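You operate a simulated robot arm through the tools that you are given. There is no shell and no other tool. Be economical: measure what you need, move in short steps, check, and stop when the job is done.

You run a simulated two-armed robot. Do the job below in one go: nothing can be reset, and whatever is moved stays where it is left.

## Task
Hold the mixing board still and scrub the dried filler off it.
Fine: with the sponge float, wetted in the wash tub; float back, clean board to the window end of the sill. Set down upright: sponge float. What is to be rubbed or washed off counts as gone when no trace of it is left.

Only the result counts: the job must be done as asked and must still hold three seconds after the hand-in. Knocking over, shifting, dropping, spilling or breaking anything else fails it.

## Robot
Two 7-joint arms with two-finger parallel grippers on one trunk, on a base that drives. Base frame: it is fixed to the floor where the robot stands at the start and does not move with it; the origin is under the middle of the robot, x ahead of it, y to its left, z up; the surface under the hand at the start is at about z = 950. Readings come in mm, degrees, newtons and seconds.
The left shoulder is at the start at [70, 134, 1301], the right one opposite. With the tool pointing down near the work surface each hand reaches from about 100 to 640 mm from the robot's upright axis, wherever it stands, measured 20 degrees to its own side. Places, roughly: window end of the sill [500, -500, 1000]. Payload 1.57 kg a hand.
The TCP of each hand is the grasp point between the finger pads, 30 mm short of the fingertips. In the tool frame z runs along the fingers and y along their closing line. The gripper opens to 80 mm. The fingers are 17 mm wide and 12 mm thick; the gripper's body (40 by 82 mm) begins 80 mm behind the TCP.
Orientation is that of the tool frame in the base frame, as a unit quaternion [w, x, y, z]. With the fingers straight down and closing along the base's y, the tool's x points along the base's -x, its y along +y and its z along -z.

## Interface
- The arms move only by the tool drive_tool. It takes "left_deltas", "right_deltas" or both (then of equal length, played together; a hand with none holds still); each is text: rows parted by semicolons, each of 7 numbers parted by spaces: the shift along the tool's x, y, z in units of 50 mm (1.0 is 50 mm), then the turn, a rotation vector about the tool's x, y, z in units of 8 degrees (1.0 is 8 degrees), then the closure, from 0 (fully open) to 1 (shut). In form: x y z wx wy wz fingers; .... A call has 1 to 10 rows; each row shifts and turns the commanded pose from where the row before left it, along the tool's axes as they then stand. A call with a number of a shift or a turn outside -1 to 1 is refused whole. Rows are played at 5 a second. More than 50 mm and 8.6 degrees between two rows, or a gripper value outside its range, and nothing of the call is played. A pose out of reach is approached as far as the arm can. The call stops where the force on the tool passes 40 N (or 10 N more than at its start, if that is more) or the arm is blocked; 0.2 s more then pass. The fingers move at their own pace (about 153 mm/s each) and stop on an object; they squeeze with about 27 N. The grip force told is the motor's: it shows also when the fingers shut on nothing. Time passes only in rows, and 0.2 s behind the last, so rows that do not move let the fingers close. The reply holds the time, the measured pose of the TCP, the force on the tool along the base axes, the opening and the grip force, in the units named above and with some noise, with the torque about the TCP (base axes, N m) and any sound that the robot's microphone picked up.
- Cameras (640 x 400 px; columns grow to the right, rows downward): "scene" is now at [155, -20.2, 1539.9]; the picture's right is [-0.24, -0.97, 0.00], its down [-0.55, 0.14, -0.82] and it looks along [0.80, -0.20, -0.57] (base axes); focal length 214 px, centre (320, 200). "left" rides on the left gripper at [72, 7, -122] in its tool frame; the picture's right is [-0.09, 1.00, 0.00], its down [-0.84, -0.08, -0.54] and it looks along [-0.54, -0.05, 0.84] (tool axes); focal length 238 px, centre (320, 200). "right" rides on the right gripper at [72, -6, -122] in its tool frame; the picture's right is [0.09, 1.00, 0.00], its down [-0.84, 0.08, -0.54] and it looks along [-0.54, 0.05, 0.84] (tool axes); focal length 238 px, centre (320, 200).
- capture(camera): a new picture of that camera. The clock stands still meanwhile.
- slide_trunk(by): slides the trunk up (or, below 0, down) by that many mm; the arms and the scene camera ride with it, the base frame stays. It gives what a move gives, with no picture.
- base_move(legs): drives the robot by 1 to 6 legs, each [ahead, left, turn to the left] in mm, mm and degrees, along the robot's own axes; the way and the turn of a leg run together, so that a leg with both is an arc; at most 1500 mm and 180 degrees a leg. The arms and the cameras ride along, it lands a little off, and it stops where it bumps. It gives what a move gives.
- head_to(pan, tilt): turns the head with the scene camera to pan (to the left, within 86 degrees either way) and tilt (down, from -29 to 69), counted from straight ahead of the robot. It gives what a move gives.
- point_at(camera, pixels): for up to 12 pixels [column, row] of the newest picture of that camera ("zoom" is the newest enlarged one), the place [x, y, z] in the base frame of the surface seen there, good to about 2 mm, but the place of the scene camera against the robot may be out by one fixed shift of up to 25 mm in any direction. The clock stands still meanwhile.
- inspect(camera, box): a new picture of the part [left, top, right, bottom] of that camera's present view, enlarged. The clock stands still meanwhile.
- hand_in(): hands the job in; it is judged then, once.

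Work in short steps. Measure before you move; look again where a grasp or a placing could have gone wrong, and mend it. You have 80 turns and 78 pictures in all, those below and enlarged ones among them. Open the grippers and draw the arms clear of the work before you hand the job in, unless the task says otherwise; then end with one line.

The tools are called after "Request:" by a JSON object that holds its "name" and its "arguments". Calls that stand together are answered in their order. drive_tool: Moves the arms, as the interface text tells. Its arguments: {"type":"object","properties":{"left_deltas":{"type":"string"},"right_deltas":{"type":"string"}},"required":[]} The other tools are called the same way: slide_trunk (by) slides the trunk up or down; base_move (legs) drives the base; head_to (pan, tilt) turns the head that bears the scene camera; capture (camera) takes a picture; point_at (camera, pixels) gives the place of the surface under pixels of a picture; inspect (camera, box) takes an enlarged picture of a part of a camera's view; hand_in () hands the job in.

At the start:

```text
time_s: 0.0
left_position: [439.6, 96.2, 1373.8]
left_ee_rot: [0.0, -0.001, 1.0, 0.0]
left_force: [0.1, -0.2, 0.0]
left_wrist_torque: [-0.03, 0.01, 0.01]
left_width: 79.9
left_gripper_force: 0.0
right_position: [374.1, -299.9, 1428.7]
right_ee_rot: [0.0, -0.001, 1.0, 0.0]
right_force: [-0.1, 0.3, -0.2]
right_wrist_torque: [0.02, -0.02, 0.01]
right_width: 80.0
right_gripper_force: 0.0
trunk travel left (down, up): [-875.0, 65.0]
robot x, y, heading: [0.4, 0.6, 0.2]
head pan, tilt: [-13.9, 34.8]
```

scene: 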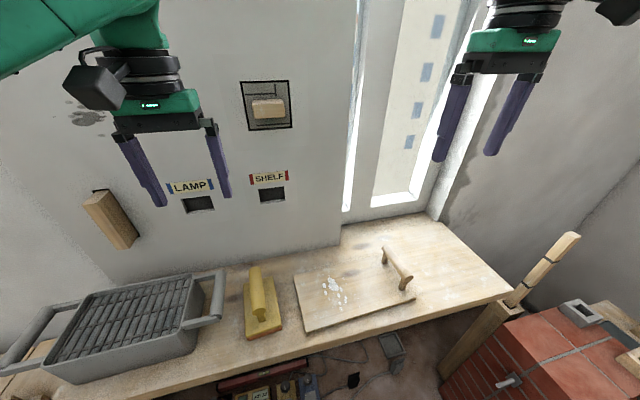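
right: 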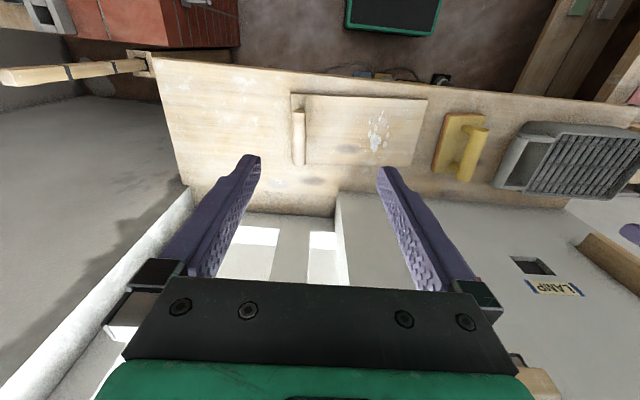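
left: 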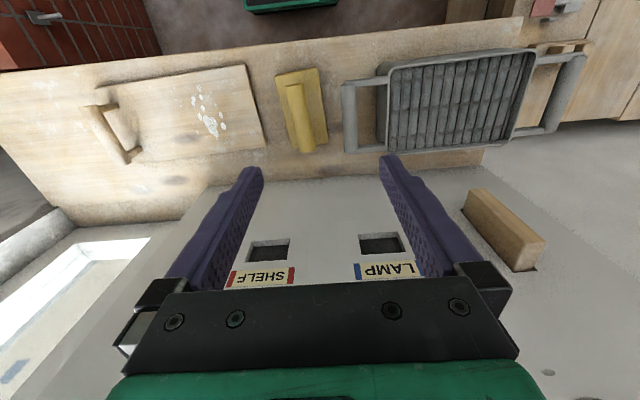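

I see the board (about 355,290), float (262,300), and tub (130,320) in the scene view. I enlarge and measure them.

Request:
{"name": "inspect", "arguments": {"camera": "scene", "box": [0, 220, 280, 395]}}

Request:
{"name": "inspect", "arguments": {"camera": "scene", "box": [220, 210, 540, 400]}}

Request:
{"name": "point_at", "arguments": {"camera": "scene", "pixels": [[294, 275], [382, 258], [414, 297], [306, 332], [385, 252], [406, 282], [334, 285], [252, 268], [262, 315], [435, 222], [512, 290], [255, 335]]}}

Request:
{"name": "point_at", "arguments": {"camera": "right", "pixels": [[291, 94], [427, 99], [408, 166], [294, 163], [299, 112], [299, 163], [376, 130], [483, 130], [466, 178], [449, 115], [434, 168], [580, 165]]}}

Request:
{"name": "point_at", "arguments": {"camera": "left", "pixels": [[350, 85], [350, 150], [390, 70], [385, 150], [535, 55], [510, 135], [450, 100], [580, 60], [295, 90], [307, 148], [276, 75], [326, 145]]}}

```text
2.29 times, centred on (140, 308) of scene
```

zoom: 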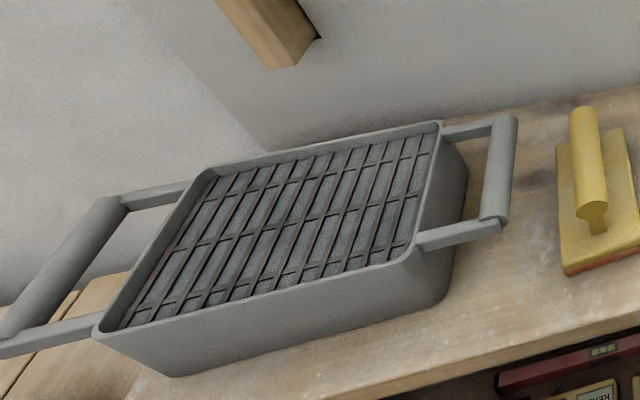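

```text
2.00 times, centred on (380, 305) of scene
```

zoom: 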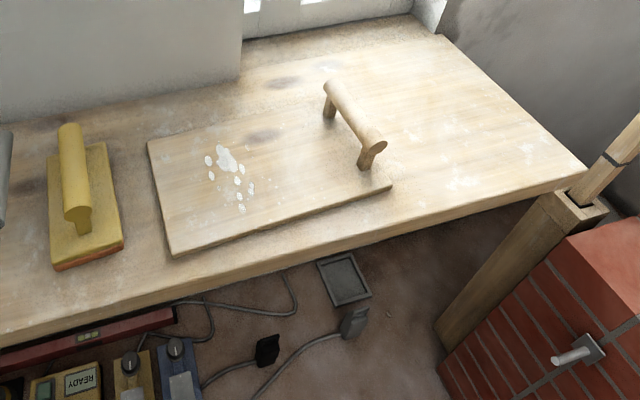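

```text
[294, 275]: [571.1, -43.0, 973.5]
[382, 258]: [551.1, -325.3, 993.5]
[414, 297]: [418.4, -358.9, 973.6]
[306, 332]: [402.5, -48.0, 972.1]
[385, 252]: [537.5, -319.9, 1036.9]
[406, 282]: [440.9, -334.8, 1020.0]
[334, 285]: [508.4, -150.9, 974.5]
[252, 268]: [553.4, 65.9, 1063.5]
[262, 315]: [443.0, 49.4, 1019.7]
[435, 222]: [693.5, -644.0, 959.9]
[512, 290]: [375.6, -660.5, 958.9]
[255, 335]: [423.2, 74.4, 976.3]
```

```text
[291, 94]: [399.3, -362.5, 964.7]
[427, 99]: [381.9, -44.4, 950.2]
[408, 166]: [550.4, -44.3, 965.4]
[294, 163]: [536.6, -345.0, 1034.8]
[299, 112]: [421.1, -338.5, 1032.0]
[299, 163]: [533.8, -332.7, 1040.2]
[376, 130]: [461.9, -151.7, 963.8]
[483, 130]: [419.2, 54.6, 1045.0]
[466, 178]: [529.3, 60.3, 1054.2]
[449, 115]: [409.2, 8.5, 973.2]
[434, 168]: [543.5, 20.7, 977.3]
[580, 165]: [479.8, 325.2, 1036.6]
```

```text
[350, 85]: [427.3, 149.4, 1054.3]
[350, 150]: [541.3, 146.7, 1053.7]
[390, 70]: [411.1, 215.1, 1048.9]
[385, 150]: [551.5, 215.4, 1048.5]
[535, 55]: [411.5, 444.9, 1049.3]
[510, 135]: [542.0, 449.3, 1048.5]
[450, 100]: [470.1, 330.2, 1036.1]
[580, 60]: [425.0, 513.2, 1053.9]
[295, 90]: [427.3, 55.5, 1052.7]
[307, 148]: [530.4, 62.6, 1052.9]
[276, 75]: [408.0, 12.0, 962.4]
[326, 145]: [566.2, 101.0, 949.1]
```

Wrist views give the true frame (scene is off ~+18,0,+9). I look closer at the tub and float from the left wrist camera, and at the filler from the right one.

Request:
{"name": "inspect", "arguments": {"camera": "left", "box": [260, 30, 600, 170]}}

Request:
{"name": "inspect", "arguments": {"camera": "right", "box": [280, 80, 500, 190]}}

```text
1.88 times, centred on (430, 100) of left
```

zoom: 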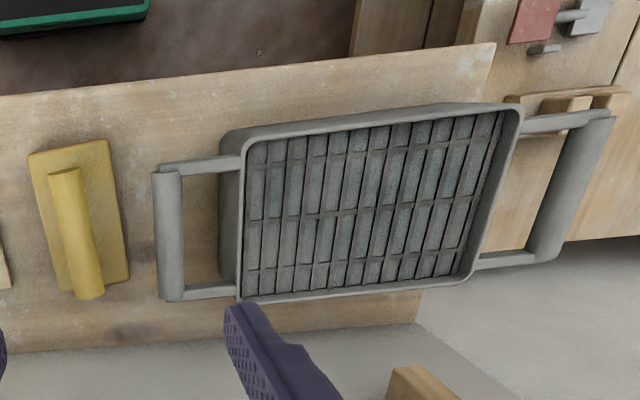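

```text
2.91 times, centred on (390, 135) of right
```

zoom: 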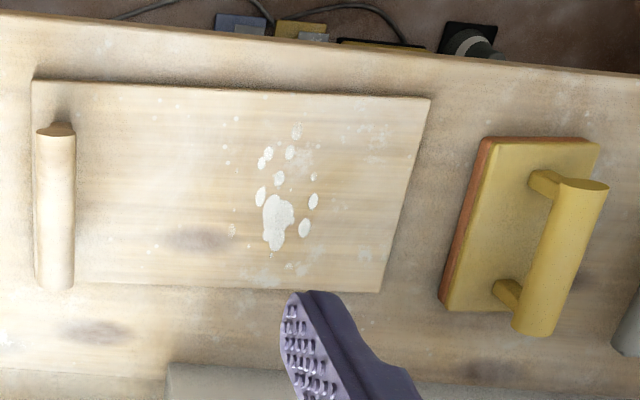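

Measuring the filler spots, float base corners, and float handle ends in the right-hand zoom.

Request:
{"name": "point_at", "arguments": {"camera": "zoom", "pixels": [[297, 132], [265, 155], [275, 245], [260, 195], [313, 201], [304, 228], [232, 230], [482, 140], [442, 308], [583, 183], [532, 330], [598, 150]]}}

Request:
{"name": "point_at", "arguments": {"camera": "zoom", "pixels": [[33, 85], [430, 98], [380, 290], [34, 285], [55, 130], [55, 280], [38, 200], [74, 200], [55, 200], [290, 265], [375, 135], [225, 145]]}}

```text
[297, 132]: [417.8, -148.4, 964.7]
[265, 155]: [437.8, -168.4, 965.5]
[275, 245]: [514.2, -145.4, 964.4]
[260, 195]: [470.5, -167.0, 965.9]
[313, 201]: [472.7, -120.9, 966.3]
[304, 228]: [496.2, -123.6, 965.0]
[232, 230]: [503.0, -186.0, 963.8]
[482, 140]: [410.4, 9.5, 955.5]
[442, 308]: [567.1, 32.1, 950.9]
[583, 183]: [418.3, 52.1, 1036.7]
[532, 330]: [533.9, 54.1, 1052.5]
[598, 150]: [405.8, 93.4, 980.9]
```

```text
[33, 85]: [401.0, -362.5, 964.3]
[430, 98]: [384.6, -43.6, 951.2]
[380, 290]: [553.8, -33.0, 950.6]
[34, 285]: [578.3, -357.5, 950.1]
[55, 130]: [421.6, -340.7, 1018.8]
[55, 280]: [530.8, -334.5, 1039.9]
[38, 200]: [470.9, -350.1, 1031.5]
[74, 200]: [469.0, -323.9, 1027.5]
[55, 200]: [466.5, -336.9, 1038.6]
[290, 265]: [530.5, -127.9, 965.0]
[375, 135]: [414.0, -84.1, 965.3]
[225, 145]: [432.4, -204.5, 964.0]
```

Filler covers about x 410–530, y −190…−115; float handle centre is about (480,58), board handle about (478,−337). I move both hands above their handles.

Request:
{"name": "drive_tool", "arguments": {"left_deltas": "-0.4 0 0 0 0 0 0; -0.41 0 0 0 0 0 0; 0 -0.4 0 0 0 0 0; 0 -0.37 0 0 0 0 0; 0 0 0.9 0 0 -0.6 0; 0 0 0.9 0 0 0 0; 0 0 0.9 0 0 0 0; 0 0 0.9 0 0 0 0; 0 0 0.9 0 0 0 0; 0 0 0.5 0 0 0 0", "right_deltas": "-0.7 -0.25 0 0 0 0 0; -0.7 -0.25 0 0 0 0 0; -0.68 -0.24 0 0 0 0 0; 0 0 0.9 0 0 -0.4 0; 0 0 0.9 0 0 0 0; 0 0 0.9 0 0 0 0; 0 0 0.9 0 0 0 0; 0 0 0.9 0 0 0 0; 0 0 0.9 0 0 0 0; 0 0 0.9 0 0 0 0"}}

Request:
{"name": "capture", "arguments": {"camera": "left"}}

Request:
{"name": "capture", "arguments": {"camera": "right"}}

```text
time_s: 2.2
left_position: [479.5, 54.5, 1124.4]
left_ee_rot: [0.001, -0.043, 0.999, 0.0]
left_force: [-0.7, -0.3, 0.1]
left_wrist_torque: [0.0, -0.01, 0.01]
left_width: 80.3
left_gripper_force: 0.0
right_position: [464.2, -337.9, 1094.0]
right_ee_rot: [0.0, -0.027, 1.0, 0.0]
right_force: [-0.1, -0.4, 1.2]
right_wrist_torque: [-0.01, 0.0, -0.02]
right_width: 79.8
right_gripper_force: 0.1
right hand out of reach, approached as far as the arm can: row 2, 3
trunk travel left (down, up): [-875.0, 65.0]
robot x, y, heading: [2.6, 0.7, -0.0]
head pan, tilt: [-13.9, 34.8]
```

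```text
70 pictures are left
```

left: 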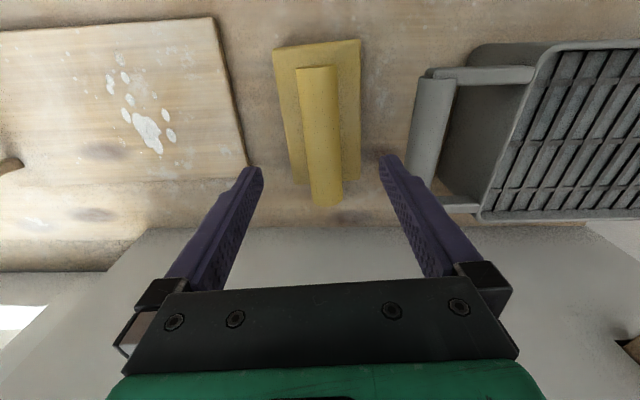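

```text
69 pictures are left
```

right: 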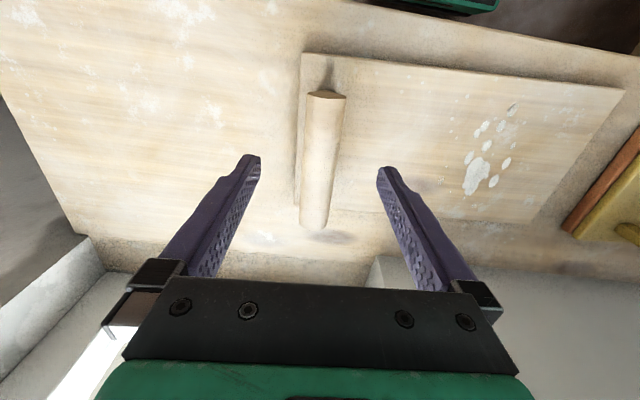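

Both hands hang over their handles. I measure the handle ends in both wrist views to fix the yaw and centre.

Request:
{"name": "point_at", "arguments": {"camera": "left", "pixels": [[316, 75], [326, 200], [296, 100], [338, 100], [275, 52], [360, 42], [293, 178], [358, 178], [570, 52], [478, 205], [550, 70], [495, 205]]}}

Request:
{"name": "point_at", "arguments": {"camera": "right", "pixels": [[326, 98], [314, 222], [304, 160], [338, 160], [303, 56], [623, 90], [540, 235], [473, 190], [512, 105], [485, 125], [495, 180], [478, 138]]}}

```text
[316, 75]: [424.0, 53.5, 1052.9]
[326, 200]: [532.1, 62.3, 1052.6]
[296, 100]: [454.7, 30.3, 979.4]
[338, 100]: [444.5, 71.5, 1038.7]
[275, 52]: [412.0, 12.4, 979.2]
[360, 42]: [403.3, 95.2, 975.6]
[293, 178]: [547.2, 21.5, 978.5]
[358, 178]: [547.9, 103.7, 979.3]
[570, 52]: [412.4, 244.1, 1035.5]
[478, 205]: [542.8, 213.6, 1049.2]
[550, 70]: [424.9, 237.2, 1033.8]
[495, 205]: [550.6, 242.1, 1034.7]
```

```text
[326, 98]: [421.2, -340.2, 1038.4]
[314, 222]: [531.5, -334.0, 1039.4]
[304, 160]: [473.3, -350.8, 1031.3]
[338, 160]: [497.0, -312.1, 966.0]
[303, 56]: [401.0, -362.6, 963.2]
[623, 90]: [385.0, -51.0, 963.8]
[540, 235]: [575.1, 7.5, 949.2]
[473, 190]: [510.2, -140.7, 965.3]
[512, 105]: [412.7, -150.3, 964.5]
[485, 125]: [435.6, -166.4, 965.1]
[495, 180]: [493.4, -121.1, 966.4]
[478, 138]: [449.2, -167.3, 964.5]
```

Handles are centred within the fingers. I lower both and close.

Request:
{"name": "drive_tool", "arguments": {"left_deltas": "0 0.07 0.5 0 0 0 0; 0 0 0.6 0 0 0 0; 0 0 0.58 0 0 0 0; 0 0 0 0 0 0 1; 0 0 0 0 0 0 1; 0 0 0 0 0 0 1", "right_deltas": "-0.2 0 0.4 0 0 0 0; 0 0 0.5 0 0 0 0; 0 0 0.46 0 0 0 0; 0 0 0 0 0 0 1; 0 0 0 0 0 0 1; 0 0 0 0 0 0 1"}}

Request:
{"name": "capture", "arguments": {"camera": "left"}}

```text
time_s: 3.6
left_position: [481.0, 58.2, 1039.6]
left_ee_rot: [-0.001, -0.043, 0.999, 0.0]
left_force: [-0.5, 0.4, 0.5]
left_wrist_torque: [0.01, -0.14, -0.04]
left_width: 31.8
left_gripper_force: 26.5
right_position: [474.3, -338.7, 1026.1]
right_ee_rot: [0.0, -0.029, 1.0, 0.001]
right_force: [0.8, 0.2, 0.5]
right_wrist_torque: [-0.04, -0.2, -0.18]
right_width: 29.8
right_gripper_force: 27.5
trunk travel left (down, up): [-875.0, 65.0]
robot x, y, heading: [2.2, -4.6, 0.1]
head pan, tilt: [-13.9, 34.8]
```

```text
68 pictures are left
```

left: 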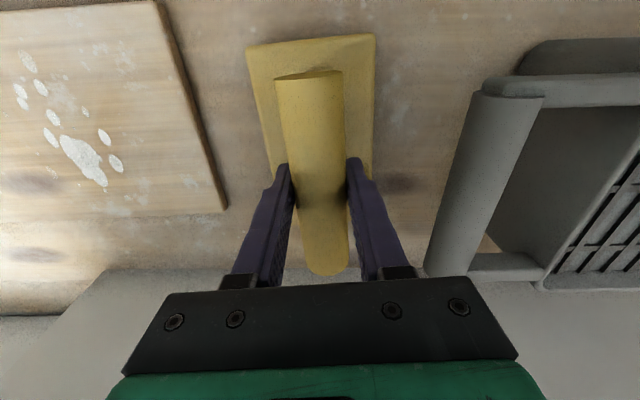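

Both grips hold. I lift the float clear, then start turning it 90° so that it fits lengthwise in the tub (inner ~130 × 225 mm).

Request:
{"name": "drive_tool", "arguments": {"left_deltas": "0 0 -0.5 0 0 0 1; 0 0 -0.7 0 0 0 1; 0 0 -0.8 0 0 0 1; 0 0 -0.8 0 0 0 1; 0 0 -0.6 0 0 -0.5 1; 0 0 0 0 0 -1 1; 0 0 0 0 0 -1 1; 0 0 0 0 0 -1 1; 0 0 0 0 0 -1 1; 0 0 0 0 0 -1 1"}}

```text
time_s: 5.8
left_position: [480.7, 61.6, 1208.9]
left_ee_rot: [0.0, -0.415, 0.91, 0.0]
left_force: [0.2, 0.2, -2.0]
left_wrist_torque: [-0.01, -0.01, 0.02]
left_width: 31.6
left_gripper_force: 26.5
right_position: [473.2, -337.2, 1025.9]
right_ee_rot: [-0.001, -0.028, 1.0, -0.001]
right_force: [0.2, 0.0, -0.1]
right_wrist_torque: [-0.02, -0.12, -0.07]
right_width: 29.9
right_gripper_force: 27.0
trunk travel left (down, up): [-875.0, 65.0]
robot x, y, heading: [-1.0, -0.5, 0.2]
head pan, tilt: [-13.9, 34.8]
```

Turning works (yaw 49°). I finish the turn and start toward the tub centre (481, 331).

Request:
{"name": "drive_tool", "arguments": {"left_deltas": "0 0 0 0 0 -1 1; 0 0 0 0 0 -1 1; 0 0 0 0 0 -1 1; 0 0 0 0 0 -1 1; 0 0 0 0 0 -1 1; -0.9 0 0 0 0 -0.12 1; -0.9 0 0 0 0 0 1; -0.9 0 0 0 0 0 1; -0.9 0 0 0 0 0 1; -0.9 0 0 0 0 0 1"}}

Request:
{"name": "capture", "arguments": {"camera": "scene"}}

Request:
{"name": "capture", "arguments": {"camera": "left"}}

```text
time_s: 8.0
left_position: [480.8, 288.5, 1207.3]
left_ee_rot: [0.0, -0.706, 0.709, -0.001]
left_force: [0.6, 0.6, -1.5]
left_wrist_torque: [-0.01, 0.01, 0.02]
left_width: 31.8
left_gripper_force: 27.0
right_position: [475.1, -336.6, 1027.6]
right_ee_rot: [0.0, -0.028, 1.0, -0.001]
right_force: [-0.8, -0.1, -0.9]
right_wrist_torque: [-0.13, -0.07, 0.02]
right_width: 29.8
right_gripper_force: 26.8
trunk travel left (down, up): [-875.0, 65.0]
robot x, y, heading: [1.7, 1.3, -0.2]
head pan, tilt: [-13.9, 34.8]
```

```text
67 pictures are left
```

scene: 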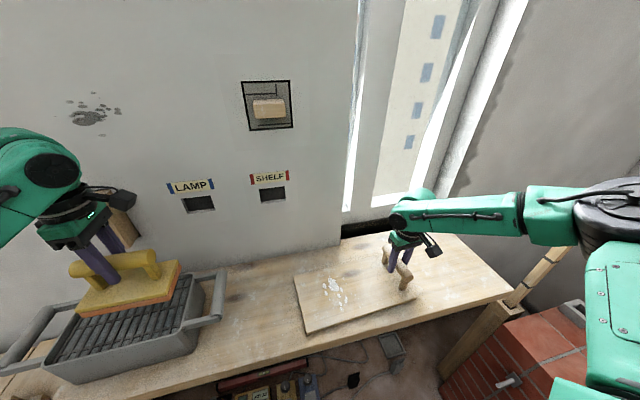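

```text
66 pictures are left
```

left: 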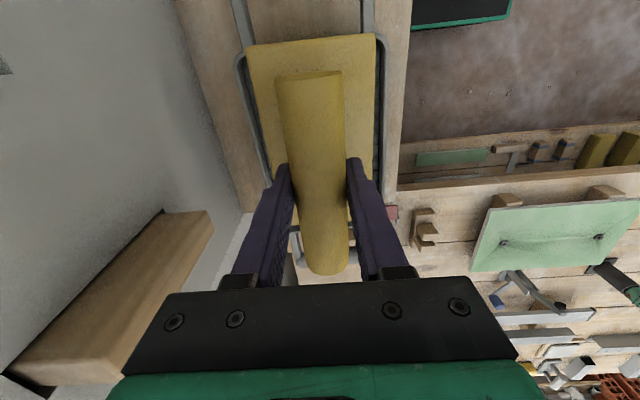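

Float is over the tub. I check the peg's clearance (left view 200,225; 80,320) and the tub's inner edges (scene 150,285).

Request:
{"name": "point_at", "arguments": {"camera": "left", "pixels": [[205, 215], [165, 212], [210, 245], [110, 370], [240, 60], [258, 150], [388, 45], [384, 150], [262, 40], [376, 60]]}}

Request:
{"name": "inspect", "arguments": {"camera": "scene", "box": [0, 180, 240, 395]}}

```text
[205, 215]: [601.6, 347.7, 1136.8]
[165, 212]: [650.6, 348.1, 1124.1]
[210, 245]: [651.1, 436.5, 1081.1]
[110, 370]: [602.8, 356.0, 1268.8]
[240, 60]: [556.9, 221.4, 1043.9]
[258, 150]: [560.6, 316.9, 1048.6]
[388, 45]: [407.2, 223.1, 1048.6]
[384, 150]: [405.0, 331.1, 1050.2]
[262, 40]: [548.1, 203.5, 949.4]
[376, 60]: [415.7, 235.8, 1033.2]
```

```text
1.86 times, centred on (120, 288) of scene
```

zoom: 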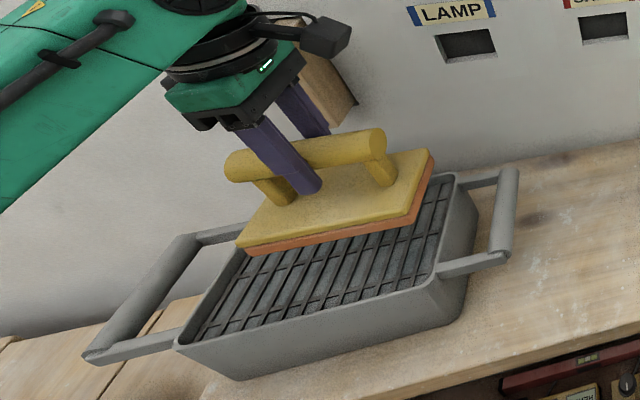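

Peg is clear (x ≥ 600). I centre over the tub (y 331) and lower the sponge toward the rollers (top ≈1034, so TCP ≈1124 at contact).

Request:
{"name": "drive_tool", "arguments": {"left_deltas": "-0.85 0 0 0 0 0 1; 0 0 0.7 0 0 0 1; 0 0 0.7 0 0 0 1; 0 0 0.2 0 0 0 1; 0 0 0.1 0 0 0 1; 0 0 0 0 0 0 1"}}

Request:
{"name": "capture", "arguments": {"camera": "left"}}

Request:
{"name": "inspect", "arguments": {"camera": "scene", "box": [0, 180, 240, 395]}}

```text
time_s: 9.4
left_position: [482.1, 328.0, 1126.1]
left_ee_rot: [0.004, -0.707, 0.708, -0.002]
left_force: [6.2, 4.2, 22.0]
left_wrist_torque: [0.0, 0.3, 0.01]
left_width: 31.7
left_gripper_force: 26.7
right_position: [473.5, -339.4, 1027.2]
right_ee_rot: [0.001, -0.027, 1.0, 0.0]
right_force: [0.7, 1.1, -0.3]
right_wrist_torque: [-0.32, 0.04, 0.0]
right_width: 29.8
right_gripper_force: 27.2
trunk travel left (down, up): [-875.0, 65.0]
robot x, y, heading: [-2.7, 0.5, -0.0]
head pan, tilt: [-13.9, 34.8]
```

```text
64 pictures are left
```

left: 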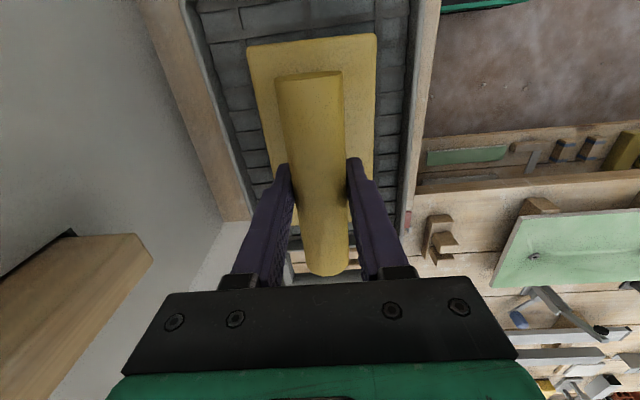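

```text
1.86 times, centred on (120, 288) of scene
```

zoom: 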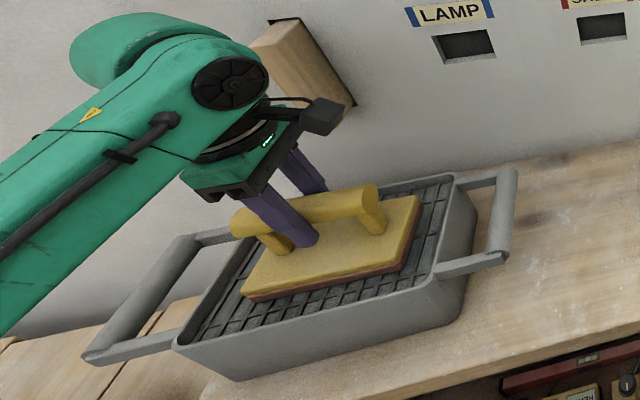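

Contact at 22 N and the sponge edge looks darker already. I dwell a moment, then lift and check the sponge colour.

Request:
{"name": "drive_tool", "arguments": {"left_deltas": "0 0 0 0 0 0 1; 0 0 0 0 0 0 1; 0 0 0 0 0 0 1; 0 0 -0.5 0 0 0 1; 0 0 -0.7 0 0 0 1; 0 0 -0.5 0 0 0 1; 0 0 0 0 0 0 1"}}

Request:
{"name": "inspect", "arguments": {"camera": "scene", "box": [0, 180, 240, 395]}}

```text
time_s: 11.0
left_position: [480.7, 328.4, 1208.1]
left_ee_rot: [0.0, -0.706, 0.708, 0.0]
left_force: [-0.6, -0.8, -1.2]
left_wrist_torque: [0.03, 0.02, -0.01]
left_width: 31.7
left_gripper_force: 27.1
right_position: [474.7, -337.9, 1025.9]
right_ee_rot: [0.0, -0.028, 1.0, 0.0]
right_force: [0.0, -0.2, -0.2]
right_wrist_torque: [0.02, -0.05, 0.09]
right_width: 29.6
right_gripper_force: 27.4
trunk travel left (down, up): [-875.0, 65.0]
robot x, y, heading: [0.9, -1.4, 0.2]
head pan, tilt: [-13.9, 34.8]
```

```text
1.86 times, centred on (120, 288) of scene
```

zoom: 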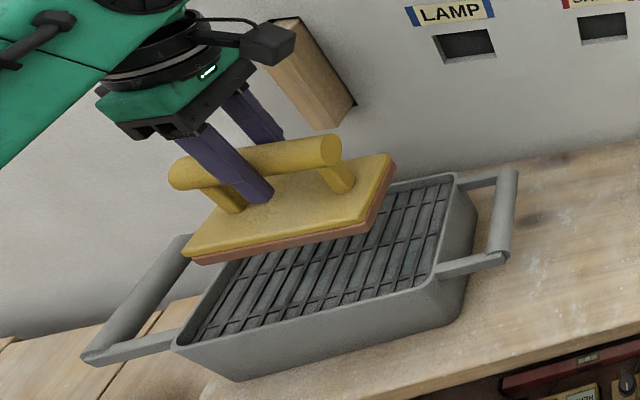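

The sponge turned darker brown: wetted. I carry it to above the filler at y ≈ −150.

Request:
{"name": "drive_tool", "arguments": {"left_deltas": "0.96 0 0 0 0 0 1; 0.96 0 0 0 0 0 1; 0.96 0 0 0 0 0 1; 0.96 0 0 0 0 0 1; 0.96 0 0 0 0 0 1; 0.96 0 0 0 0 0 1; 0.96 0 0 0 0 0 1; 0.96 0 0 0 0 0 1; 0.96 0 0 0 0 0 1; 0.92 0 0 0 0 0 1"}}

```text
time_s: 13.2
left_position: [478.7, -141.9, 1205.7]
left_ee_rot: [0.002, -0.706, 0.708, 0.0]
left_force: [0.1, 0.2, -1.0]
left_wrist_torque: [0.01, -0.04, -0.02]
left_width: 32.0
left_gripper_force: 26.9
left hand out of reach, approached as far as the arm can: row 10
right_position: [473.2, -339.6, 1026.1]
right_ee_rot: [0.0, -0.028, 1.0, 0.0]
right_force: [0.8, -1.6, 0.3]
right_wrist_torque: [0.41, 0.26, 0.14]
right_width: 29.8
right_gripper_force: 26.9
trunk travel left (down, up): [-875.0, 65.0]
robot x, y, heading: [-1.8, 0.9, -0.2]
head pan, tilt: [-13.9, 34.8]
```

The arm is near its reach here; I turn the float back to its earlier yaw, which may ease the wrist too.

Request:
{"name": "drive_tool", "arguments": {"left_deltas": "0 0 0 0 0 1 1; 0 0 0 0 0 1 1; 0 0 0 0 0 1 1; 0 0 0 0 0 1 1; 0 0 0 0 0 1 1; 0 0 0 0 0 1 1; 0 0 0 0 0 1 1; 0 0 0 0 0 1 1; 0 0 0 0 0 1 1; 0 0 0 0 0 1 1"}}

Request:
{"name": "capture", "arguments": {"camera": "scene"}}

```text
time_s: 15.4
left_position: [480.6, -140.0, 1207.9]
left_ee_rot: [0.0, -0.084, 0.996, 0.0]
left_force: [-0.1, 0.0, -1.5]
left_wrist_torque: [-0.03, 0.02, 0.01]
left_width: 31.6
left_gripper_force: 27.1
right_position: [474.2, -337.5, 1026.4]
right_ee_rot: [0.0, -0.028, 1.0, 0.0]
right_force: [0.2, -0.9, -0.6]
right_wrist_torque: [-0.07, -0.04, 0.08]
right_width: 29.7
right_gripper_force: 26.8
trunk travel left (down, up): [-875.0, 65.0]
robot x, y, heading: [2.7, -3.2, -0.1]
head pan, tilt: [-13.9, 34.8]
```

```text
61 pictures are left
```

scene: 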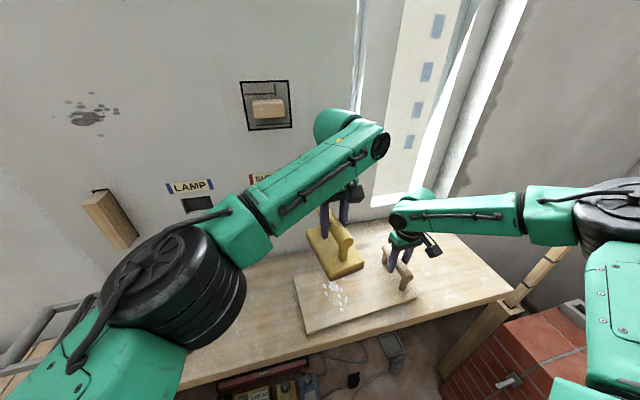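

Left hand is at (481,−140), yaw ~10°. I square it to ~5° and lower the sponge to just touch the board (contact TCP ≈1054).

Request:
{"name": "drive_tool", "arguments": {"left_deltas": "0 -0.2 0.7 0 0 0.6 1; 0 0 0.8 0 0 0 1; 0 0 0.8 0 0 0 1; 0 0 0.6 0 0 0 1; 0 0 0.1 0 0 0 1; 0 0 0 0 0 0 1"}}

```text
time_s: 16.8
left_position: [483.7, -143.9, 1060.1]
left_ee_rot: [-0.001, -0.044, 0.999, 0.0]
left_force: [0.3, 0.1, -1.4]
left_wrist_torque: [-0.02, 0.0, 0.02]
left_width: 31.5
left_gripper_force: 26.5
left hand out of reach, approached as far as the arm can: row 1
right_position: [474.8, -338.2, 1026.4]
right_ee_rot: [0.0, -0.027, 1.0, 0.0]
right_force: [-1.4, 0.0, 0.3]
right_wrist_torque: [-0.02, -0.1, -0.07]
right_width: 29.7
right_gripper_force: 27.3
trunk travel left (down, up): [-875.0, 65.0]
robot x, y, heading: [-1.8, -0.4, -0.2]
head pan, tilt: [-13.9, 34.8]
```

No contact yet at 1060. I shift to y ≈ −153 and press down in small steps.

Request:
{"name": "drive_tool", "arguments": {"left_deltas": "0 -0.2 0 0 0 0 1; 0 0 0.08 0 0 0 1; 0 0 0.06 0 0 0 1; 0 0 0 0 0 0 1"}}

```text
time_s: 17.8
left_position: [485.4, -143.8, 1053.3]
left_ee_rot: [0.0, -0.044, 0.999, 0.0]
left_force: [-0.6, 0.6, -2.0]
left_wrist_torque: [-0.04, -0.03, 0.02]
left_width: 31.9
left_gripper_force: 26.9
left hand out of reach, approached as far as the arm can: row 1
right_position: [474.5, -338.4, 1025.9]
right_ee_rot: [0.0, -0.028, 1.0, 0.0]
right_force: [-0.1, -0.5, 0.0]
right_wrist_torque: [-0.04, -0.05, -0.01]
right_width: 29.7
right_gripper_force: 26.3
trunk travel left (down, up): [-875.0, 65.0]
robot x, y, heading: [3.9, 0.1, -0.1]
head pan, tilt: [-13.9, 34.8]
```

The left arm cannot reach past y ≈ −144. I'll release the board, lift both hands and shift the base right; first I check what stands on the right side (bricks at 570,360; post 480,345).

Request:
{"name": "drive_tool", "arguments": {"left_deltas": "0 0 -0.5 0 0 0 1; 0 0 -0.5 0 0 0 1; 0 0 -0.5 0 0 0 1; 0 0 -0.5 0 0 0 1; 0 0 -0.3 0 0 0 1; 0 0 0 0 0 0 1", "right_deltas": "0 0 0 0 0 0 0; 0 0 0 0 0 0 0; 0 0 -0.5 0 0 0 0; 0 0 -0.8 0 0 0 0; 0 0 -0.8 0 0 0 0; 0 0 -0.4 0 0 0 0"}}

Request:
{"name": "head_to", "arguments": {"pan": -50, "tilt": 60}}

Request:
{"name": "capture", "arguments": {"camera": "scene"}}

```text
time_s: 19.2
left_position: [484.7, -141.6, 1168.6]
left_ee_rot: [0.0, -0.044, 0.999, 0.0]
left_force: [-0.2, 0.1, -0.8]
left_wrist_torque: [-0.03, -0.02, 0.04]
left_width: 31.7
left_gripper_force: 27.1
right_position: [473.6, -335.2, 1152.0]
right_ee_rot: [0.0, -0.028, 1.0, 0.0]
right_force: [-0.4, -0.5, -0.7]
right_wrist_torque: [0.04, -0.03, -0.02]
right_width: 79.8
right_gripper_force: 0.0
trunk travel left (down, up): [-875.0, 65.0]
robot x, y, heading: [1.4, -0.1, 0.0]
head pan, tilt: [-13.9, 34.8]
```

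```text
time_s: 20.2
left_position: [485.8, -141.7, 1168.0]
left_ee_rot: [0.0, -0.044, 0.999, 0.0]
left_force: [0.0, 0.7, -2.0]
left_wrist_torque: [0.0, 0.04, 0.01]
left_width: 31.9
left_gripper_force: 26.8
right_position: [473.6, -336.1, 1151.4]
right_ee_rot: [0.0, -0.028, 1.0, 0.0]
right_force: [0.0, -0.7, -0.2]
right_wrist_torque: [0.01, 0.0, 0.01]
right_width: 80.0
right_gripper_force: 0.1
trunk travel left (down, up): [-875.0, 65.0]
robot x, y, heading: [-3.8, -1.0, -0.0]
head pan, tilt: [-50.0, 60.0]
```

```text
60 pictures are left
```

scene: 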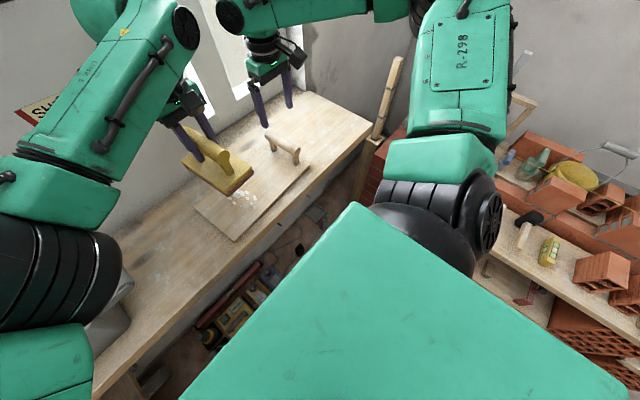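

A second bench with bricks stands on the right. I measure its near edge.

Request:
{"name": "point_at", "arguments": {"camera": "scene", "pixels": [[500, 215], [545, 265], [600, 320], [485, 270], [520, 290], [365, 175], [358, 190], [320, 215], [270, 280], [390, 145], [575, 345]]}}

```text
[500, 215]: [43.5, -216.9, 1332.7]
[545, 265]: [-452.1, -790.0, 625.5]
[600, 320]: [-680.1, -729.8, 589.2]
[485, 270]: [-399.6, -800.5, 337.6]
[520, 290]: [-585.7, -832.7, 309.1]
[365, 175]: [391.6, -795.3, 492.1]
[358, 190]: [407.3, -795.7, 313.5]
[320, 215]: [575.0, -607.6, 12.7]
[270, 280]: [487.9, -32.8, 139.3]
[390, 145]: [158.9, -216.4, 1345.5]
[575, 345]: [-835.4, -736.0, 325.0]
```

Nothing closer than y ≈ −730; a 180 mm shift right is safe. I drive it.

Request:
{"name": "base_move", "arguments": {"legs": [[0, -180, 0]]}}

Request:
{"name": "head_to", "arguments": {"pan": -8, "tilt": 45}}

Request:
{"name": "capture", "arguments": {"camera": "right"}}

```text
time_s: 21.8
left_position: [486.3, -320.8, 1168.0]
left_ee_rot: [0.0, -0.046, 0.999, -0.001]
left_force: [0.7, -0.2, -0.5]
left_wrist_torque: [-0.03, 0.0, 0.0]
left_width: 31.7
left_gripper_force: 26.7
right_position: [474.7, -516.6, 1153.8]
right_ee_rot: [0.0, -0.029, 1.0, -0.001]
right_force: [-0.6, 0.6, 0.0]
right_wrist_torque: [-0.03, 0.03, 0.02]
right_width: 79.6
right_gripper_force: 0.0
trunk travel left (down, up): [-875.0, 65.0]
robot x, y, heading: [-4.5, -188.6, -0.1]
head pan, tilt: [-50.0, 60.0]
```

```text
time_s: 22.8
left_position: [485.1, -323.7, 1168.8]
left_ee_rot: [0.0, -0.046, 0.999, -0.001]
left_force: [-0.6, -0.3, -1.3]
left_wrist_torque: [0.02, 0.0, -0.04]
left_width: 31.6
left_gripper_force: 26.7
right_position: [475.2, -519.4, 1153.4]
right_ee_rot: [0.0, -0.028, 1.0, 0.0]
right_force: [0.6, 0.7, 0.7]
right_wrist_torque: [0.02, -0.01, -0.04]
right_width: 80.2
right_gripper_force: 0.0
trunk travel left (down, up): [-875.0, 65.0]
robot x, y, heading: [0.8, -184.1, 0.2]
head pan, tilt: [-8.0, 45.0]
```

```text
59 pictures are left
```

right: 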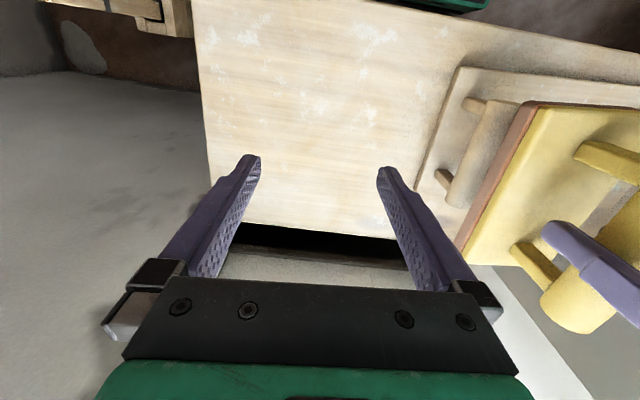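

I bring both hands back: left over the filler (y ≈ −152), right over the board handle (y ≈ −337).

Request:
{"name": "drive_tool", "arguments": {"left_deltas": "-0.07 0.85 0 0 0 0 1; -0.07 0.85 0 0 0 0 1; -0.07 0.85 0 0 0 0 1; -0.05 0.85 0 0 0 0 1; 0 0 0 0 0 0 1", "right_deltas": "-0.05 0.9 0 0 0 0 0; -0.05 0.9 0 0 0 0 0; -0.05 0.9 0 0 0 0 0; -0.05 0.92 0 0 0 0 0; 0 0 0 0 0 0 0"}}

Request:
{"name": "capture", "arguments": {"camera": "right"}}

Request:
{"name": "point_at", "arguments": {"camera": "right", "pixels": [[326, 130], [314, 210]]}}

```text
time_s: 24.0
left_position: [481.8, -154.3, 1167.4]
left_ee_rot: [0.0, -0.045, 0.999, 0.0]
left_force: [0.4, -0.4, -1.9]
left_wrist_torque: [0.02, -0.02, 0.02]
left_width: 31.5
left_gripper_force: 27.0
right_position: [473.1, -332.4, 1153.8]
right_ee_rot: [0.0, -0.028, 1.0, 0.001]
right_force: [-0.4, -0.5, 0.3]
right_wrist_torque: [0.06, -0.04, -0.02]
right_width: 79.7
right_gripper_force: 0.0
trunk travel left (down, up): [-875.0, 65.0]
robot x, y, heading: [-0.5, -184.5, 0.2]
head pan, tilt: [-8.0, 45.0]
```

```text
58 pictures are left
```

right: 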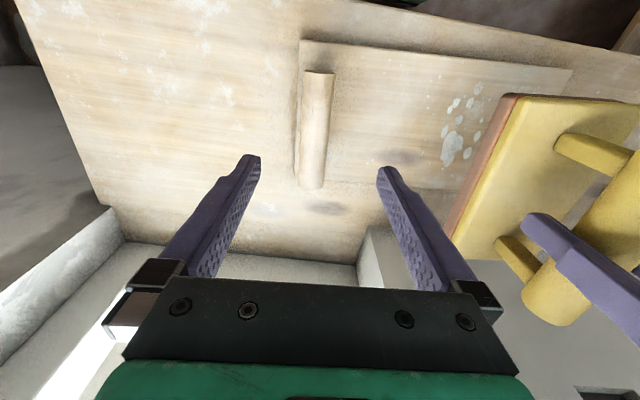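

```text
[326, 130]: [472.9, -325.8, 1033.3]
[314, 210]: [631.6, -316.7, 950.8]
```

The handle sits about column 316; I check its position once more before descending.

Request:
{"name": "point_at", "arguments": {"camera": "right", "pixels": [[318, 75], [312, 180], [315, 130], [452, 150]]}}

```text
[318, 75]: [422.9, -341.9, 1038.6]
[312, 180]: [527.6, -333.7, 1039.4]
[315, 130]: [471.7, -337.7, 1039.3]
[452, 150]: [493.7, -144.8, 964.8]
```

Handle centre is unchanged at (473,−338). I lower the right hand 127 mm, shift −5 in y and close, while the left holds.

Request:
{"name": "drive_tool", "arguments": {"right_deltas": "0 -0.1 0.8 0 0 0 0; 0 0 0.8 0 0 0 0; 0 0 0.6 0 0 0 0; 0 0 0.34 0 0 0 0; 0 0 0 0 0 0 1; 0 0 0 0 0 0 1; 0 0 0 0 0 0 1", "left_deltas": "0 0 0.5 0 0 0 1; 0 0 0.6 0 0 0 1; 0 0 0.6 0 0 0 1; 0 0 0.4 0 0 0 1; 0 0 0.04 0 0 0 1; 0 0 0 0 0 0 1; 0 0 0 0 0 0 1"}}

```text
time_s: 25.6
left_position: [483.0, -154.4, 1060.2]
left_ee_rot: [0.0, -0.045, 0.999, 0.0]
left_force: [-0.6, 0.1, -1.1]
left_wrist_torque: [-0.01, 0.01, -0.04]
left_width: 31.6
left_gripper_force: 26.9
right_position: [476.4, -340.1, 1026.2]
right_ee_rot: [0.0, -0.028, 1.0, 0.0]
right_force: [0.3, 0.8, 0.5]
right_wrist_torque: [0.08, -0.31, -0.02]
right_width: 29.7
right_gripper_force: 27.5
trunk travel left (down, up): [-875.0, 65.0]
robot x, y, heading: [-1.2, -184.1, 0.3]
head pan, tilt: [-8.0, 45.0]
```

The board is gripped again. I press the sponge down gently until it meets the board.

Request:
{"name": "drive_tool", "arguments": {"left_deltas": "0 0 0.1 0 0 0 1; 0 0 0.06 0 0 0 1; 0 0 0.06 0 0 0 1; 0 0 0 0 0 0 1"}}

```text
time_s: 26.6
left_position: [482.4, -154.3, 1051.7]
left_ee_rot: [0.003, -0.045, 0.999, -0.001]
left_force: [-2.8, 2.3, 19.6]
left_wrist_torque: [0.05, 0.3, -0.22]
left_width: 31.5
left_gripper_force: 26.9
right_position: [475.2, -339.2, 1026.6]
right_ee_rot: [0.0, -0.03, 1.0, 0.0]
right_force: [4.8, 0.9, -6.3]
right_wrist_torque: [0.04, -0.09, -0.54]
right_width: 29.9
right_gripper_force: 27.1
trunk travel left (down, up): [-875.0, 65.0]
robot x, y, heading: [2.0, -184.1, 0.2]
head pan, tilt: [-8.0, 45.0]
```

20 N of pressure. I rub to and fro, in y ±30 mm and then in x.

Request:
{"name": "drive_tool", "arguments": {"left_deltas": "0 0.5 0 0 0 0 1; 0 -0.5 0 0 0 0 1; 0 -0.5 0 0 0 0 1; 0 0.5 0 0 0 0 1; 0 0.5 0 0 0 0 1; 0 -0.5 0 0 0 0 1; 0.5 0 0 0 0 0 1; -0.5 0 0 0 0 0 1; 0.5 0 0 0 0 0 1; -0.5 0 0 0 0 0 1"}}

```text
time_s: 28.8
left_position: [486.3, -154.0, 1052.1]
left_ee_rot: [-0.001, -0.046, 0.999, 0.0]
left_force: [-0.3, 0.1, -2.4]
left_wrist_torque: [-0.01, 0.01, -0.02]
left_width: 31.8
left_gripper_force: 26.2
right_position: [478.6, -340.5, 1026.1]
right_ee_rot: [0.0, -0.029, 1.0, 0.0]
right_force: [-1.1, 0.2, 2.4]
right_wrist_torque: [-0.07, -0.33, 0.07]
right_width: 29.5
right_gripper_force: 27.2
trunk travel left (down, up): [-875.0, 65.0]
robot x, y, heading: [-0.2, -179.4, 0.0]
head pan, tilt: [-8.0, 45.0]
```

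Pressure vanished (the float slid up slightly in the grip, it seems). I look before pressing again.

Request:
{"name": "capture", "arguments": {"camera": "left"}}

Request:
{"name": "capture", "arguments": {"camera": "scene"}}

```text
57 pictures are left
```

left: 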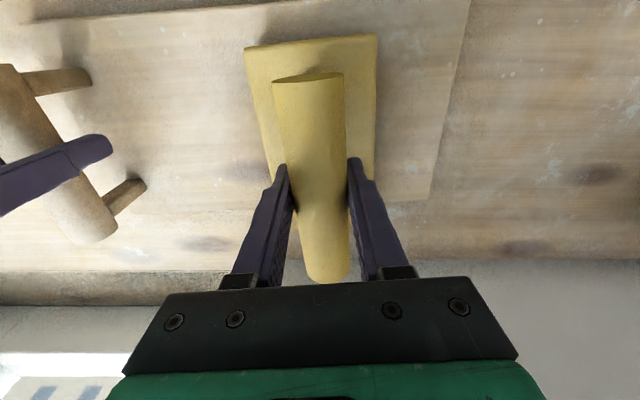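

```text
56 pictures are left
```

scene: 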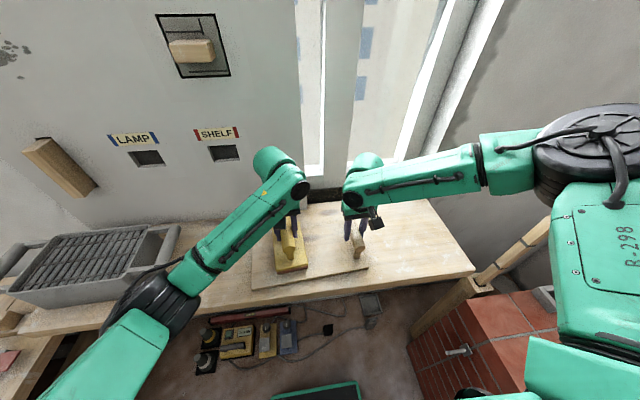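

No filler shows outside the float now. I press ~3 mm deeper and rub a second round with wider reach.

Request:
{"name": "drive_tool", "arguments": {"left_deltas": "0 0 0.07 0 0 0 1; 0 0.6 0 0 0 0 1; 0 -0.6 0 0 0 0 1; 0 -0.6 0 0 0 0 1; 0 0.6 0 0 0 0 1; 0.6 0 0 0 0 0 1; 0 0.5 0 0 0 0 1; 0 -0.9 0 0 0 0 1; 0 0.4 0 0 0 0 1; -0.6 0 0 0 0 0 1"}}

```text
time_s: 31.0
left_position: [481.6, -155.4, 1047.1]
left_ee_rot: [0.0, -0.046, 0.999, 0.0]
left_force: [-0.3, 0.3, 0.7]
left_wrist_torque: [-0.08, 0.1, -0.04]
left_width: 31.6
left_gripper_force: 27.0
right_position: [476.6, -340.5, 1026.1]
right_ee_rot: [0.0, -0.03, 1.0, 0.0]
right_force: [1.3, 1.9, -0.4]
right_wrist_torque: [-0.44, -0.09, -0.11]
right_width: 29.7
right_gripper_force: 27.1
trunk travel left (down, up): [-875.0, 65.0]
robot x, y, heading: [-0.6, -184.5, 0.1]
head pan, tilt: [-8.0, 45.0]
```

I lift the float and swing it left to see the board surface.

Request:
{"name": "drive_tool", "arguments": {"left_deltas": "0 0 -0.5 0 0 0 1; 0 0 -0.9 0 0 0 1; 0 0 -0.9 0 0 0 1; 0 0 -0.6 0 0 0 1; 0 0.9 0 0 0 0 1; 0 0.9 0 0 0 0 1; 0 0.9 0 0 0 0 1; 0 0 0 0 0 0 1"}}

Request:
{"name": "inspect", "arguments": {"camera": "left", "box": [0, 0, 320, 200]}}

Request:
{"name": "inspect", "arguments": {"camera": "scene", "box": [220, 200, 420, 325]}}

```text
time_s: 32.8
left_position: [471.0, -22.0, 1188.4]
left_ee_rot: [0.0, -0.045, 0.999, 0.0]
left_force: [-0.2, 0.0, -0.9]
left_wrist_torque: [0.02, 0.02, 0.02]
left_width: 31.8
left_gripper_force: 27.0
right_position: [476.9, -340.9, 1024.5]
right_ee_rot: [0.001, -0.029, 1.0, 0.0]
right_force: [-0.3, 0.4, 1.7]
right_wrist_torque: [-0.28, -0.04, 0.02]
right_width: 29.5
right_gripper_force: 26.7
trunk travel left (down, up): [-875.0, 65.0]
robot x, y, heading: [3.1, -184.9, -0.1]
head pan, tilt: [-8.0, 45.0]
```

```text
2.00 times, centred on (160, 100) of left
```

zoom: 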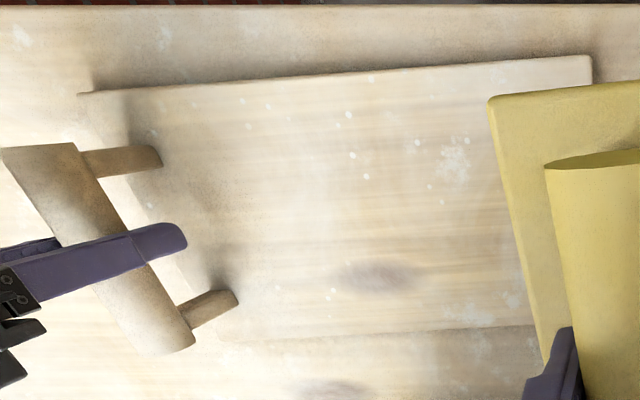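

```text
3.20 times, centred on (320, 262) of scene
```

zoom: 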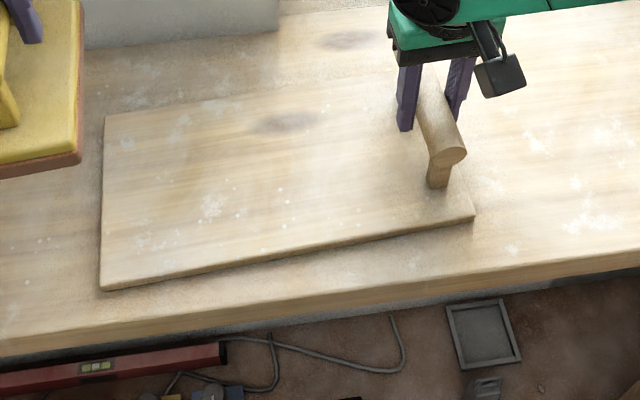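

The blobs are gone; small pale specks remain that may be wood texture. I locate them against the rubbed area.

Request:
{"name": "inspect", "arguments": {"camera": "left", "box": [80, 20, 260, 170]}}

Request:
{"name": "point_at", "arguments": {"camera": "left", "pixels": [[124, 64], [185, 39], [174, 56], [170, 62], [176, 77], [183, 88], [208, 71], [227, 80], [165, 147], [188, 138], [258, 148], [120, 50]]}}

```text
2.67 times, centred on (170, 95) of left
```

zoom: 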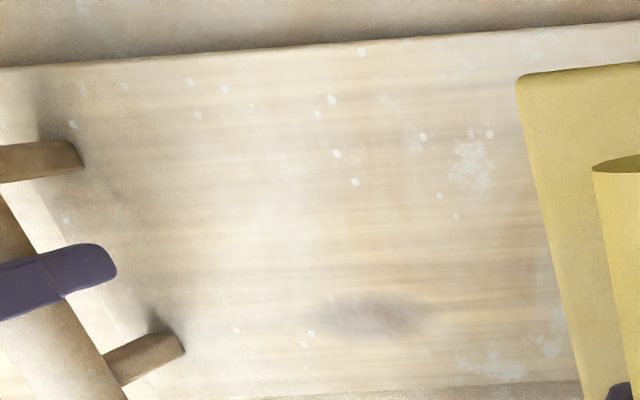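

```text
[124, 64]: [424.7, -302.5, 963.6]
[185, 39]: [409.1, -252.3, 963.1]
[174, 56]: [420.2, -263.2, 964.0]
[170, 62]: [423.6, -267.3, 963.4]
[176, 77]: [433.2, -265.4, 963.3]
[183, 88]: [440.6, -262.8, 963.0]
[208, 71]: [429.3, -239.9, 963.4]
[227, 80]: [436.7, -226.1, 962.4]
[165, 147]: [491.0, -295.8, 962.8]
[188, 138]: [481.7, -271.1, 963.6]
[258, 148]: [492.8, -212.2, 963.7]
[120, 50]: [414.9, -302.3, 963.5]
```

Those points referred to the older capture; I query the enlarged picture itself instead.

Request:
{"name": "point_at", "arguments": {"camera": "zoom", "pixels": [[190, 82], [224, 89], [332, 100], [317, 113], [337, 154], [354, 182], [423, 137], [489, 134], [472, 165], [438, 196], [311, 335], [362, 52]]}}

```text
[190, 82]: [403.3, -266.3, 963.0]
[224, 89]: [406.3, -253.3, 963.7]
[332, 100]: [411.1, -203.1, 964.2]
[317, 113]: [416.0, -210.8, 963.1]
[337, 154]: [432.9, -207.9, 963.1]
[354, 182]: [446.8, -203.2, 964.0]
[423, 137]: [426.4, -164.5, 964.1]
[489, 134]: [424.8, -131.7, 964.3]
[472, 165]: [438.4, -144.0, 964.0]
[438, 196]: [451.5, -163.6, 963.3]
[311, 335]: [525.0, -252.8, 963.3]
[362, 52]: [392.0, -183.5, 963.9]
```

Specks within the rubbed area (e.g. 426,−165) resemble the sill's own texture, but I rub once more firmly to be sure, then compare.

Request:
{"name": "drive_tool", "arguments": {"left_deltas": "0.04 -0.93 0 0 0 0 1; 0.04 -0.93 0 0 0 0 1; 0.04 -0.93 0 0 0 0 1; 0 0 0.9 0 0 0 1; 0 0 0.9 0 0 0 1; 0 0 0.7 0 0 0 1; 0 0 0.2 0 0 0 1; 0 0 0.08 0 0 0 1; 0 0 0.06 0 0 0 1; 0 0 0 0 0 0 1"}}

```text
time_s: 35.0
left_position: [477.4, -157.8, 1050.4]
left_ee_rot: [0.0, -0.045, 0.999, 0.0]
left_force: [-0.5, -0.4, -1.6]
left_wrist_torque: [0.01, 0.02, 0.0]
left_width: 31.6
left_gripper_force: 27.2
right_position: [476.2, -340.5, 1025.7]
right_ee_rot: [0.001, -0.029, 1.0, 0.0]
right_force: [0.3, 0.2, -0.4]
right_wrist_torque: [0.0, -0.07, 0.05]
right_width: 29.9
right_gripper_force: 26.7
trunk travel left (down, up): [-875.0, 65.0]
robot x, y, heading: [0.2, -184.0, -0.1]
head pan, tilt: [-8.0, 45.0]
```

Request:
{"name": "drive_tool", "arguments": {"left_deltas": "0 0 0.08 0 0 0 1; 0 0 0.06 0 0 0 1; 0 0 0.04 0 0 0 1; 0 0 0 0 0 0 1"}}

```text
time_s: 36.0
left_position: [477.4, -159.7, 1041.8]
left_ee_rot: [0.002, -0.047, 0.999, -0.001]
left_force: [4.8, 3.2, 20.7]
left_wrist_torque: [0.03, -0.06, -0.04]
left_width: 31.9
left_gripper_force: 26.9
right_position: [474.3, -341.7, 1025.1]
right_ee_rot: [0.0, -0.028, 1.0, 0.0]
right_force: [-2.1, -2.5, -6.8]
right_wrist_torque: [0.15, -0.48, -0.08]
right_width: 29.5
right_gripper_force: 27.1
trunk travel left (down, up): [-875.0, 65.0]
robot x, y, heading: [-3.2, -180.5, -0.2]
head pan, tilt: [-8.0, 45.0]
```

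20 N again (the float rides ~12 mm higher in the fingers now, still well held). I rub another round.

Request:
{"name": "drive_tool", "arguments": {"left_deltas": "0 0.6 0 0 0 0 1; 0 -0.6 0 0 0 0 1; 0 -0.6 0 0 0 0 1; 0 0.6 0 0 0 0 1; 0.7 0 0 0 0 0 1; 0 0.6 0 0 0 0 1; 0 -0.6 0 0 0 0 1; 0 -0.6 0 0 0 0 1; 0 0.6 0 0 0 0 1; -0.7 0 0 0 0 0 1"}}

Request:
{"name": "drive_tool", "arguments": {"left_deltas": "0 0 -0.5 0 0 0 1; 0 0 -0.9 0 0 0 1; 0 0 -0.9 0 0 0 1; 0 0 -0.6 0 0 0 1; 0 0.9 0 0 0 0 1; 0 0.9 0 0 0 0 1; 0 0.9 0 0 0 0 1; 0 0 0 0 0 0 1"}}

Request:
{"name": "inspect", "arguments": {"camera": "left", "box": [80, 20, 320, 170]}}

```text
time_s: 38.2
left_position: [478.1, -158.8, 1040.4]
left_ee_rot: [0.001, -0.045, 0.999, 0.0]
left_force: [-4.3, 0.7, 13.4]
left_wrist_torque: [0.12, 0.43, -0.12]
left_width: 31.8
left_gripper_force: 27.1
right_position: [476.6, -340.2, 1025.4]
right_ee_rot: [0.001, -0.029, 1.0, 0.002]
right_force: [3.3, 0.6, -5.1]
right_wrist_torque: [0.08, -0.01, -0.27]
right_width: 29.9
right_gripper_force: 27.4
trunk travel left (down, up): [-875.0, 65.0]
robot x, y, heading: [1.4, -187.4, 0.1]
head pan, tilt: [-8.0, 45.0]
```

```text
time_s: 40.0
left_position: [467.2, -24.3, 1190.1]
left_ee_rot: [0.0, -0.045, 0.999, -0.001]
left_force: [-0.1, 0.1, -1.4]
left_wrist_torque: [0.01, -0.01, 0.01]
left_width: 32.0
left_gripper_force: 27.1
right_position: [475.6, -339.6, 1025.7]
right_ee_rot: [0.0, -0.03, 1.0, -0.001]
right_force: [-1.2, 3.1, 3.6]
right_wrist_torque: [-0.27, -0.09, 0.02]
right_width: 29.5
right_gripper_force: 27.3
trunk travel left (down, up): [-875.0, 65.0]
robot x, y, heading: [-1.4, -183.0, 0.5]
head pan, tilt: [-8.0, 45.0]
```

```text
2.67 times, centred on (200, 95) of left
```

zoom: 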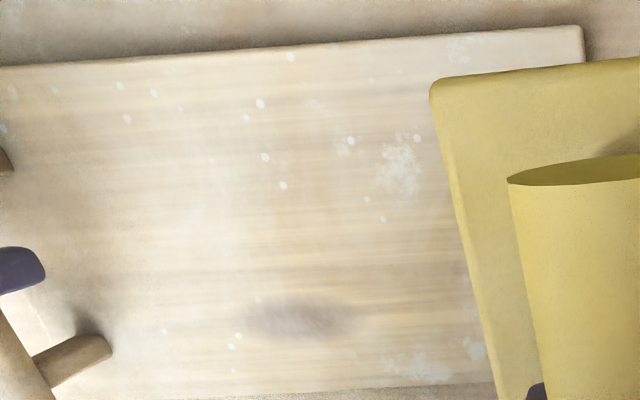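

The specks and faint patches are unchanged after firm rubbing: they are wood texture, and the filler is gone. I carry the float back above its place (481,58).

Request:
{"name": "drive_tool", "arguments": {"left_deltas": "-0.21 0.8 0 0 0 0 1; -0.21 0.8 0 0 0 0 1; 0 0 0.8 0 0 0 1; 0 0 0.8 0 0 0 1; 0 0 0 0 0 0 1"}}

Request:
{"name": "capture", "arguments": {"camera": "left"}}

Request:
{"name": "point_at", "arguments": {"camera": "left", "pixels": [[252, 52], [370, 45], [310, 90], [320, 260]]}}

```text
time_s: 41.2
left_position: [478.6, 57.9, 1107.1]
left_ee_rot: [0.001, -0.045, 0.999, -0.001]
left_force: [-0.1, 0.1, -2.0]
left_wrist_torque: [0.0, 0.0, -0.02]
left_width: 31.9
left_gripper_force: 27.4
right_position: [475.1, -340.7, 1025.9]
right_ee_rot: [0.001, -0.029, 1.0, 0.0]
right_force: [-1.5, -0.6, 2.6]
right_wrist_torque: [-0.1, 0.12, -0.11]
right_width: 29.7
right_gripper_force: 27.4
trunk travel left (down, up): [-875.0, 65.0]
robot x, y, heading: [0.4, -187.4, 0.0]
head pan, tilt: [-8.0, 45.0]
```

```text
51 pictures are left
```

left: 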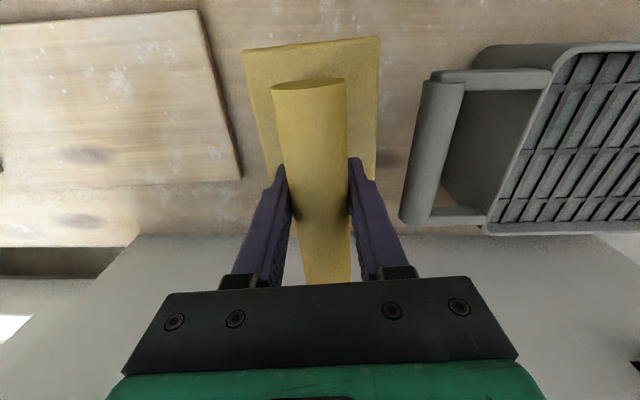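

```text
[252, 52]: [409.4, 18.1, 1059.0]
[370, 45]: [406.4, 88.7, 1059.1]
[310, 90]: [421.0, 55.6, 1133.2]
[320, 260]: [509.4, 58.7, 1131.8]
```

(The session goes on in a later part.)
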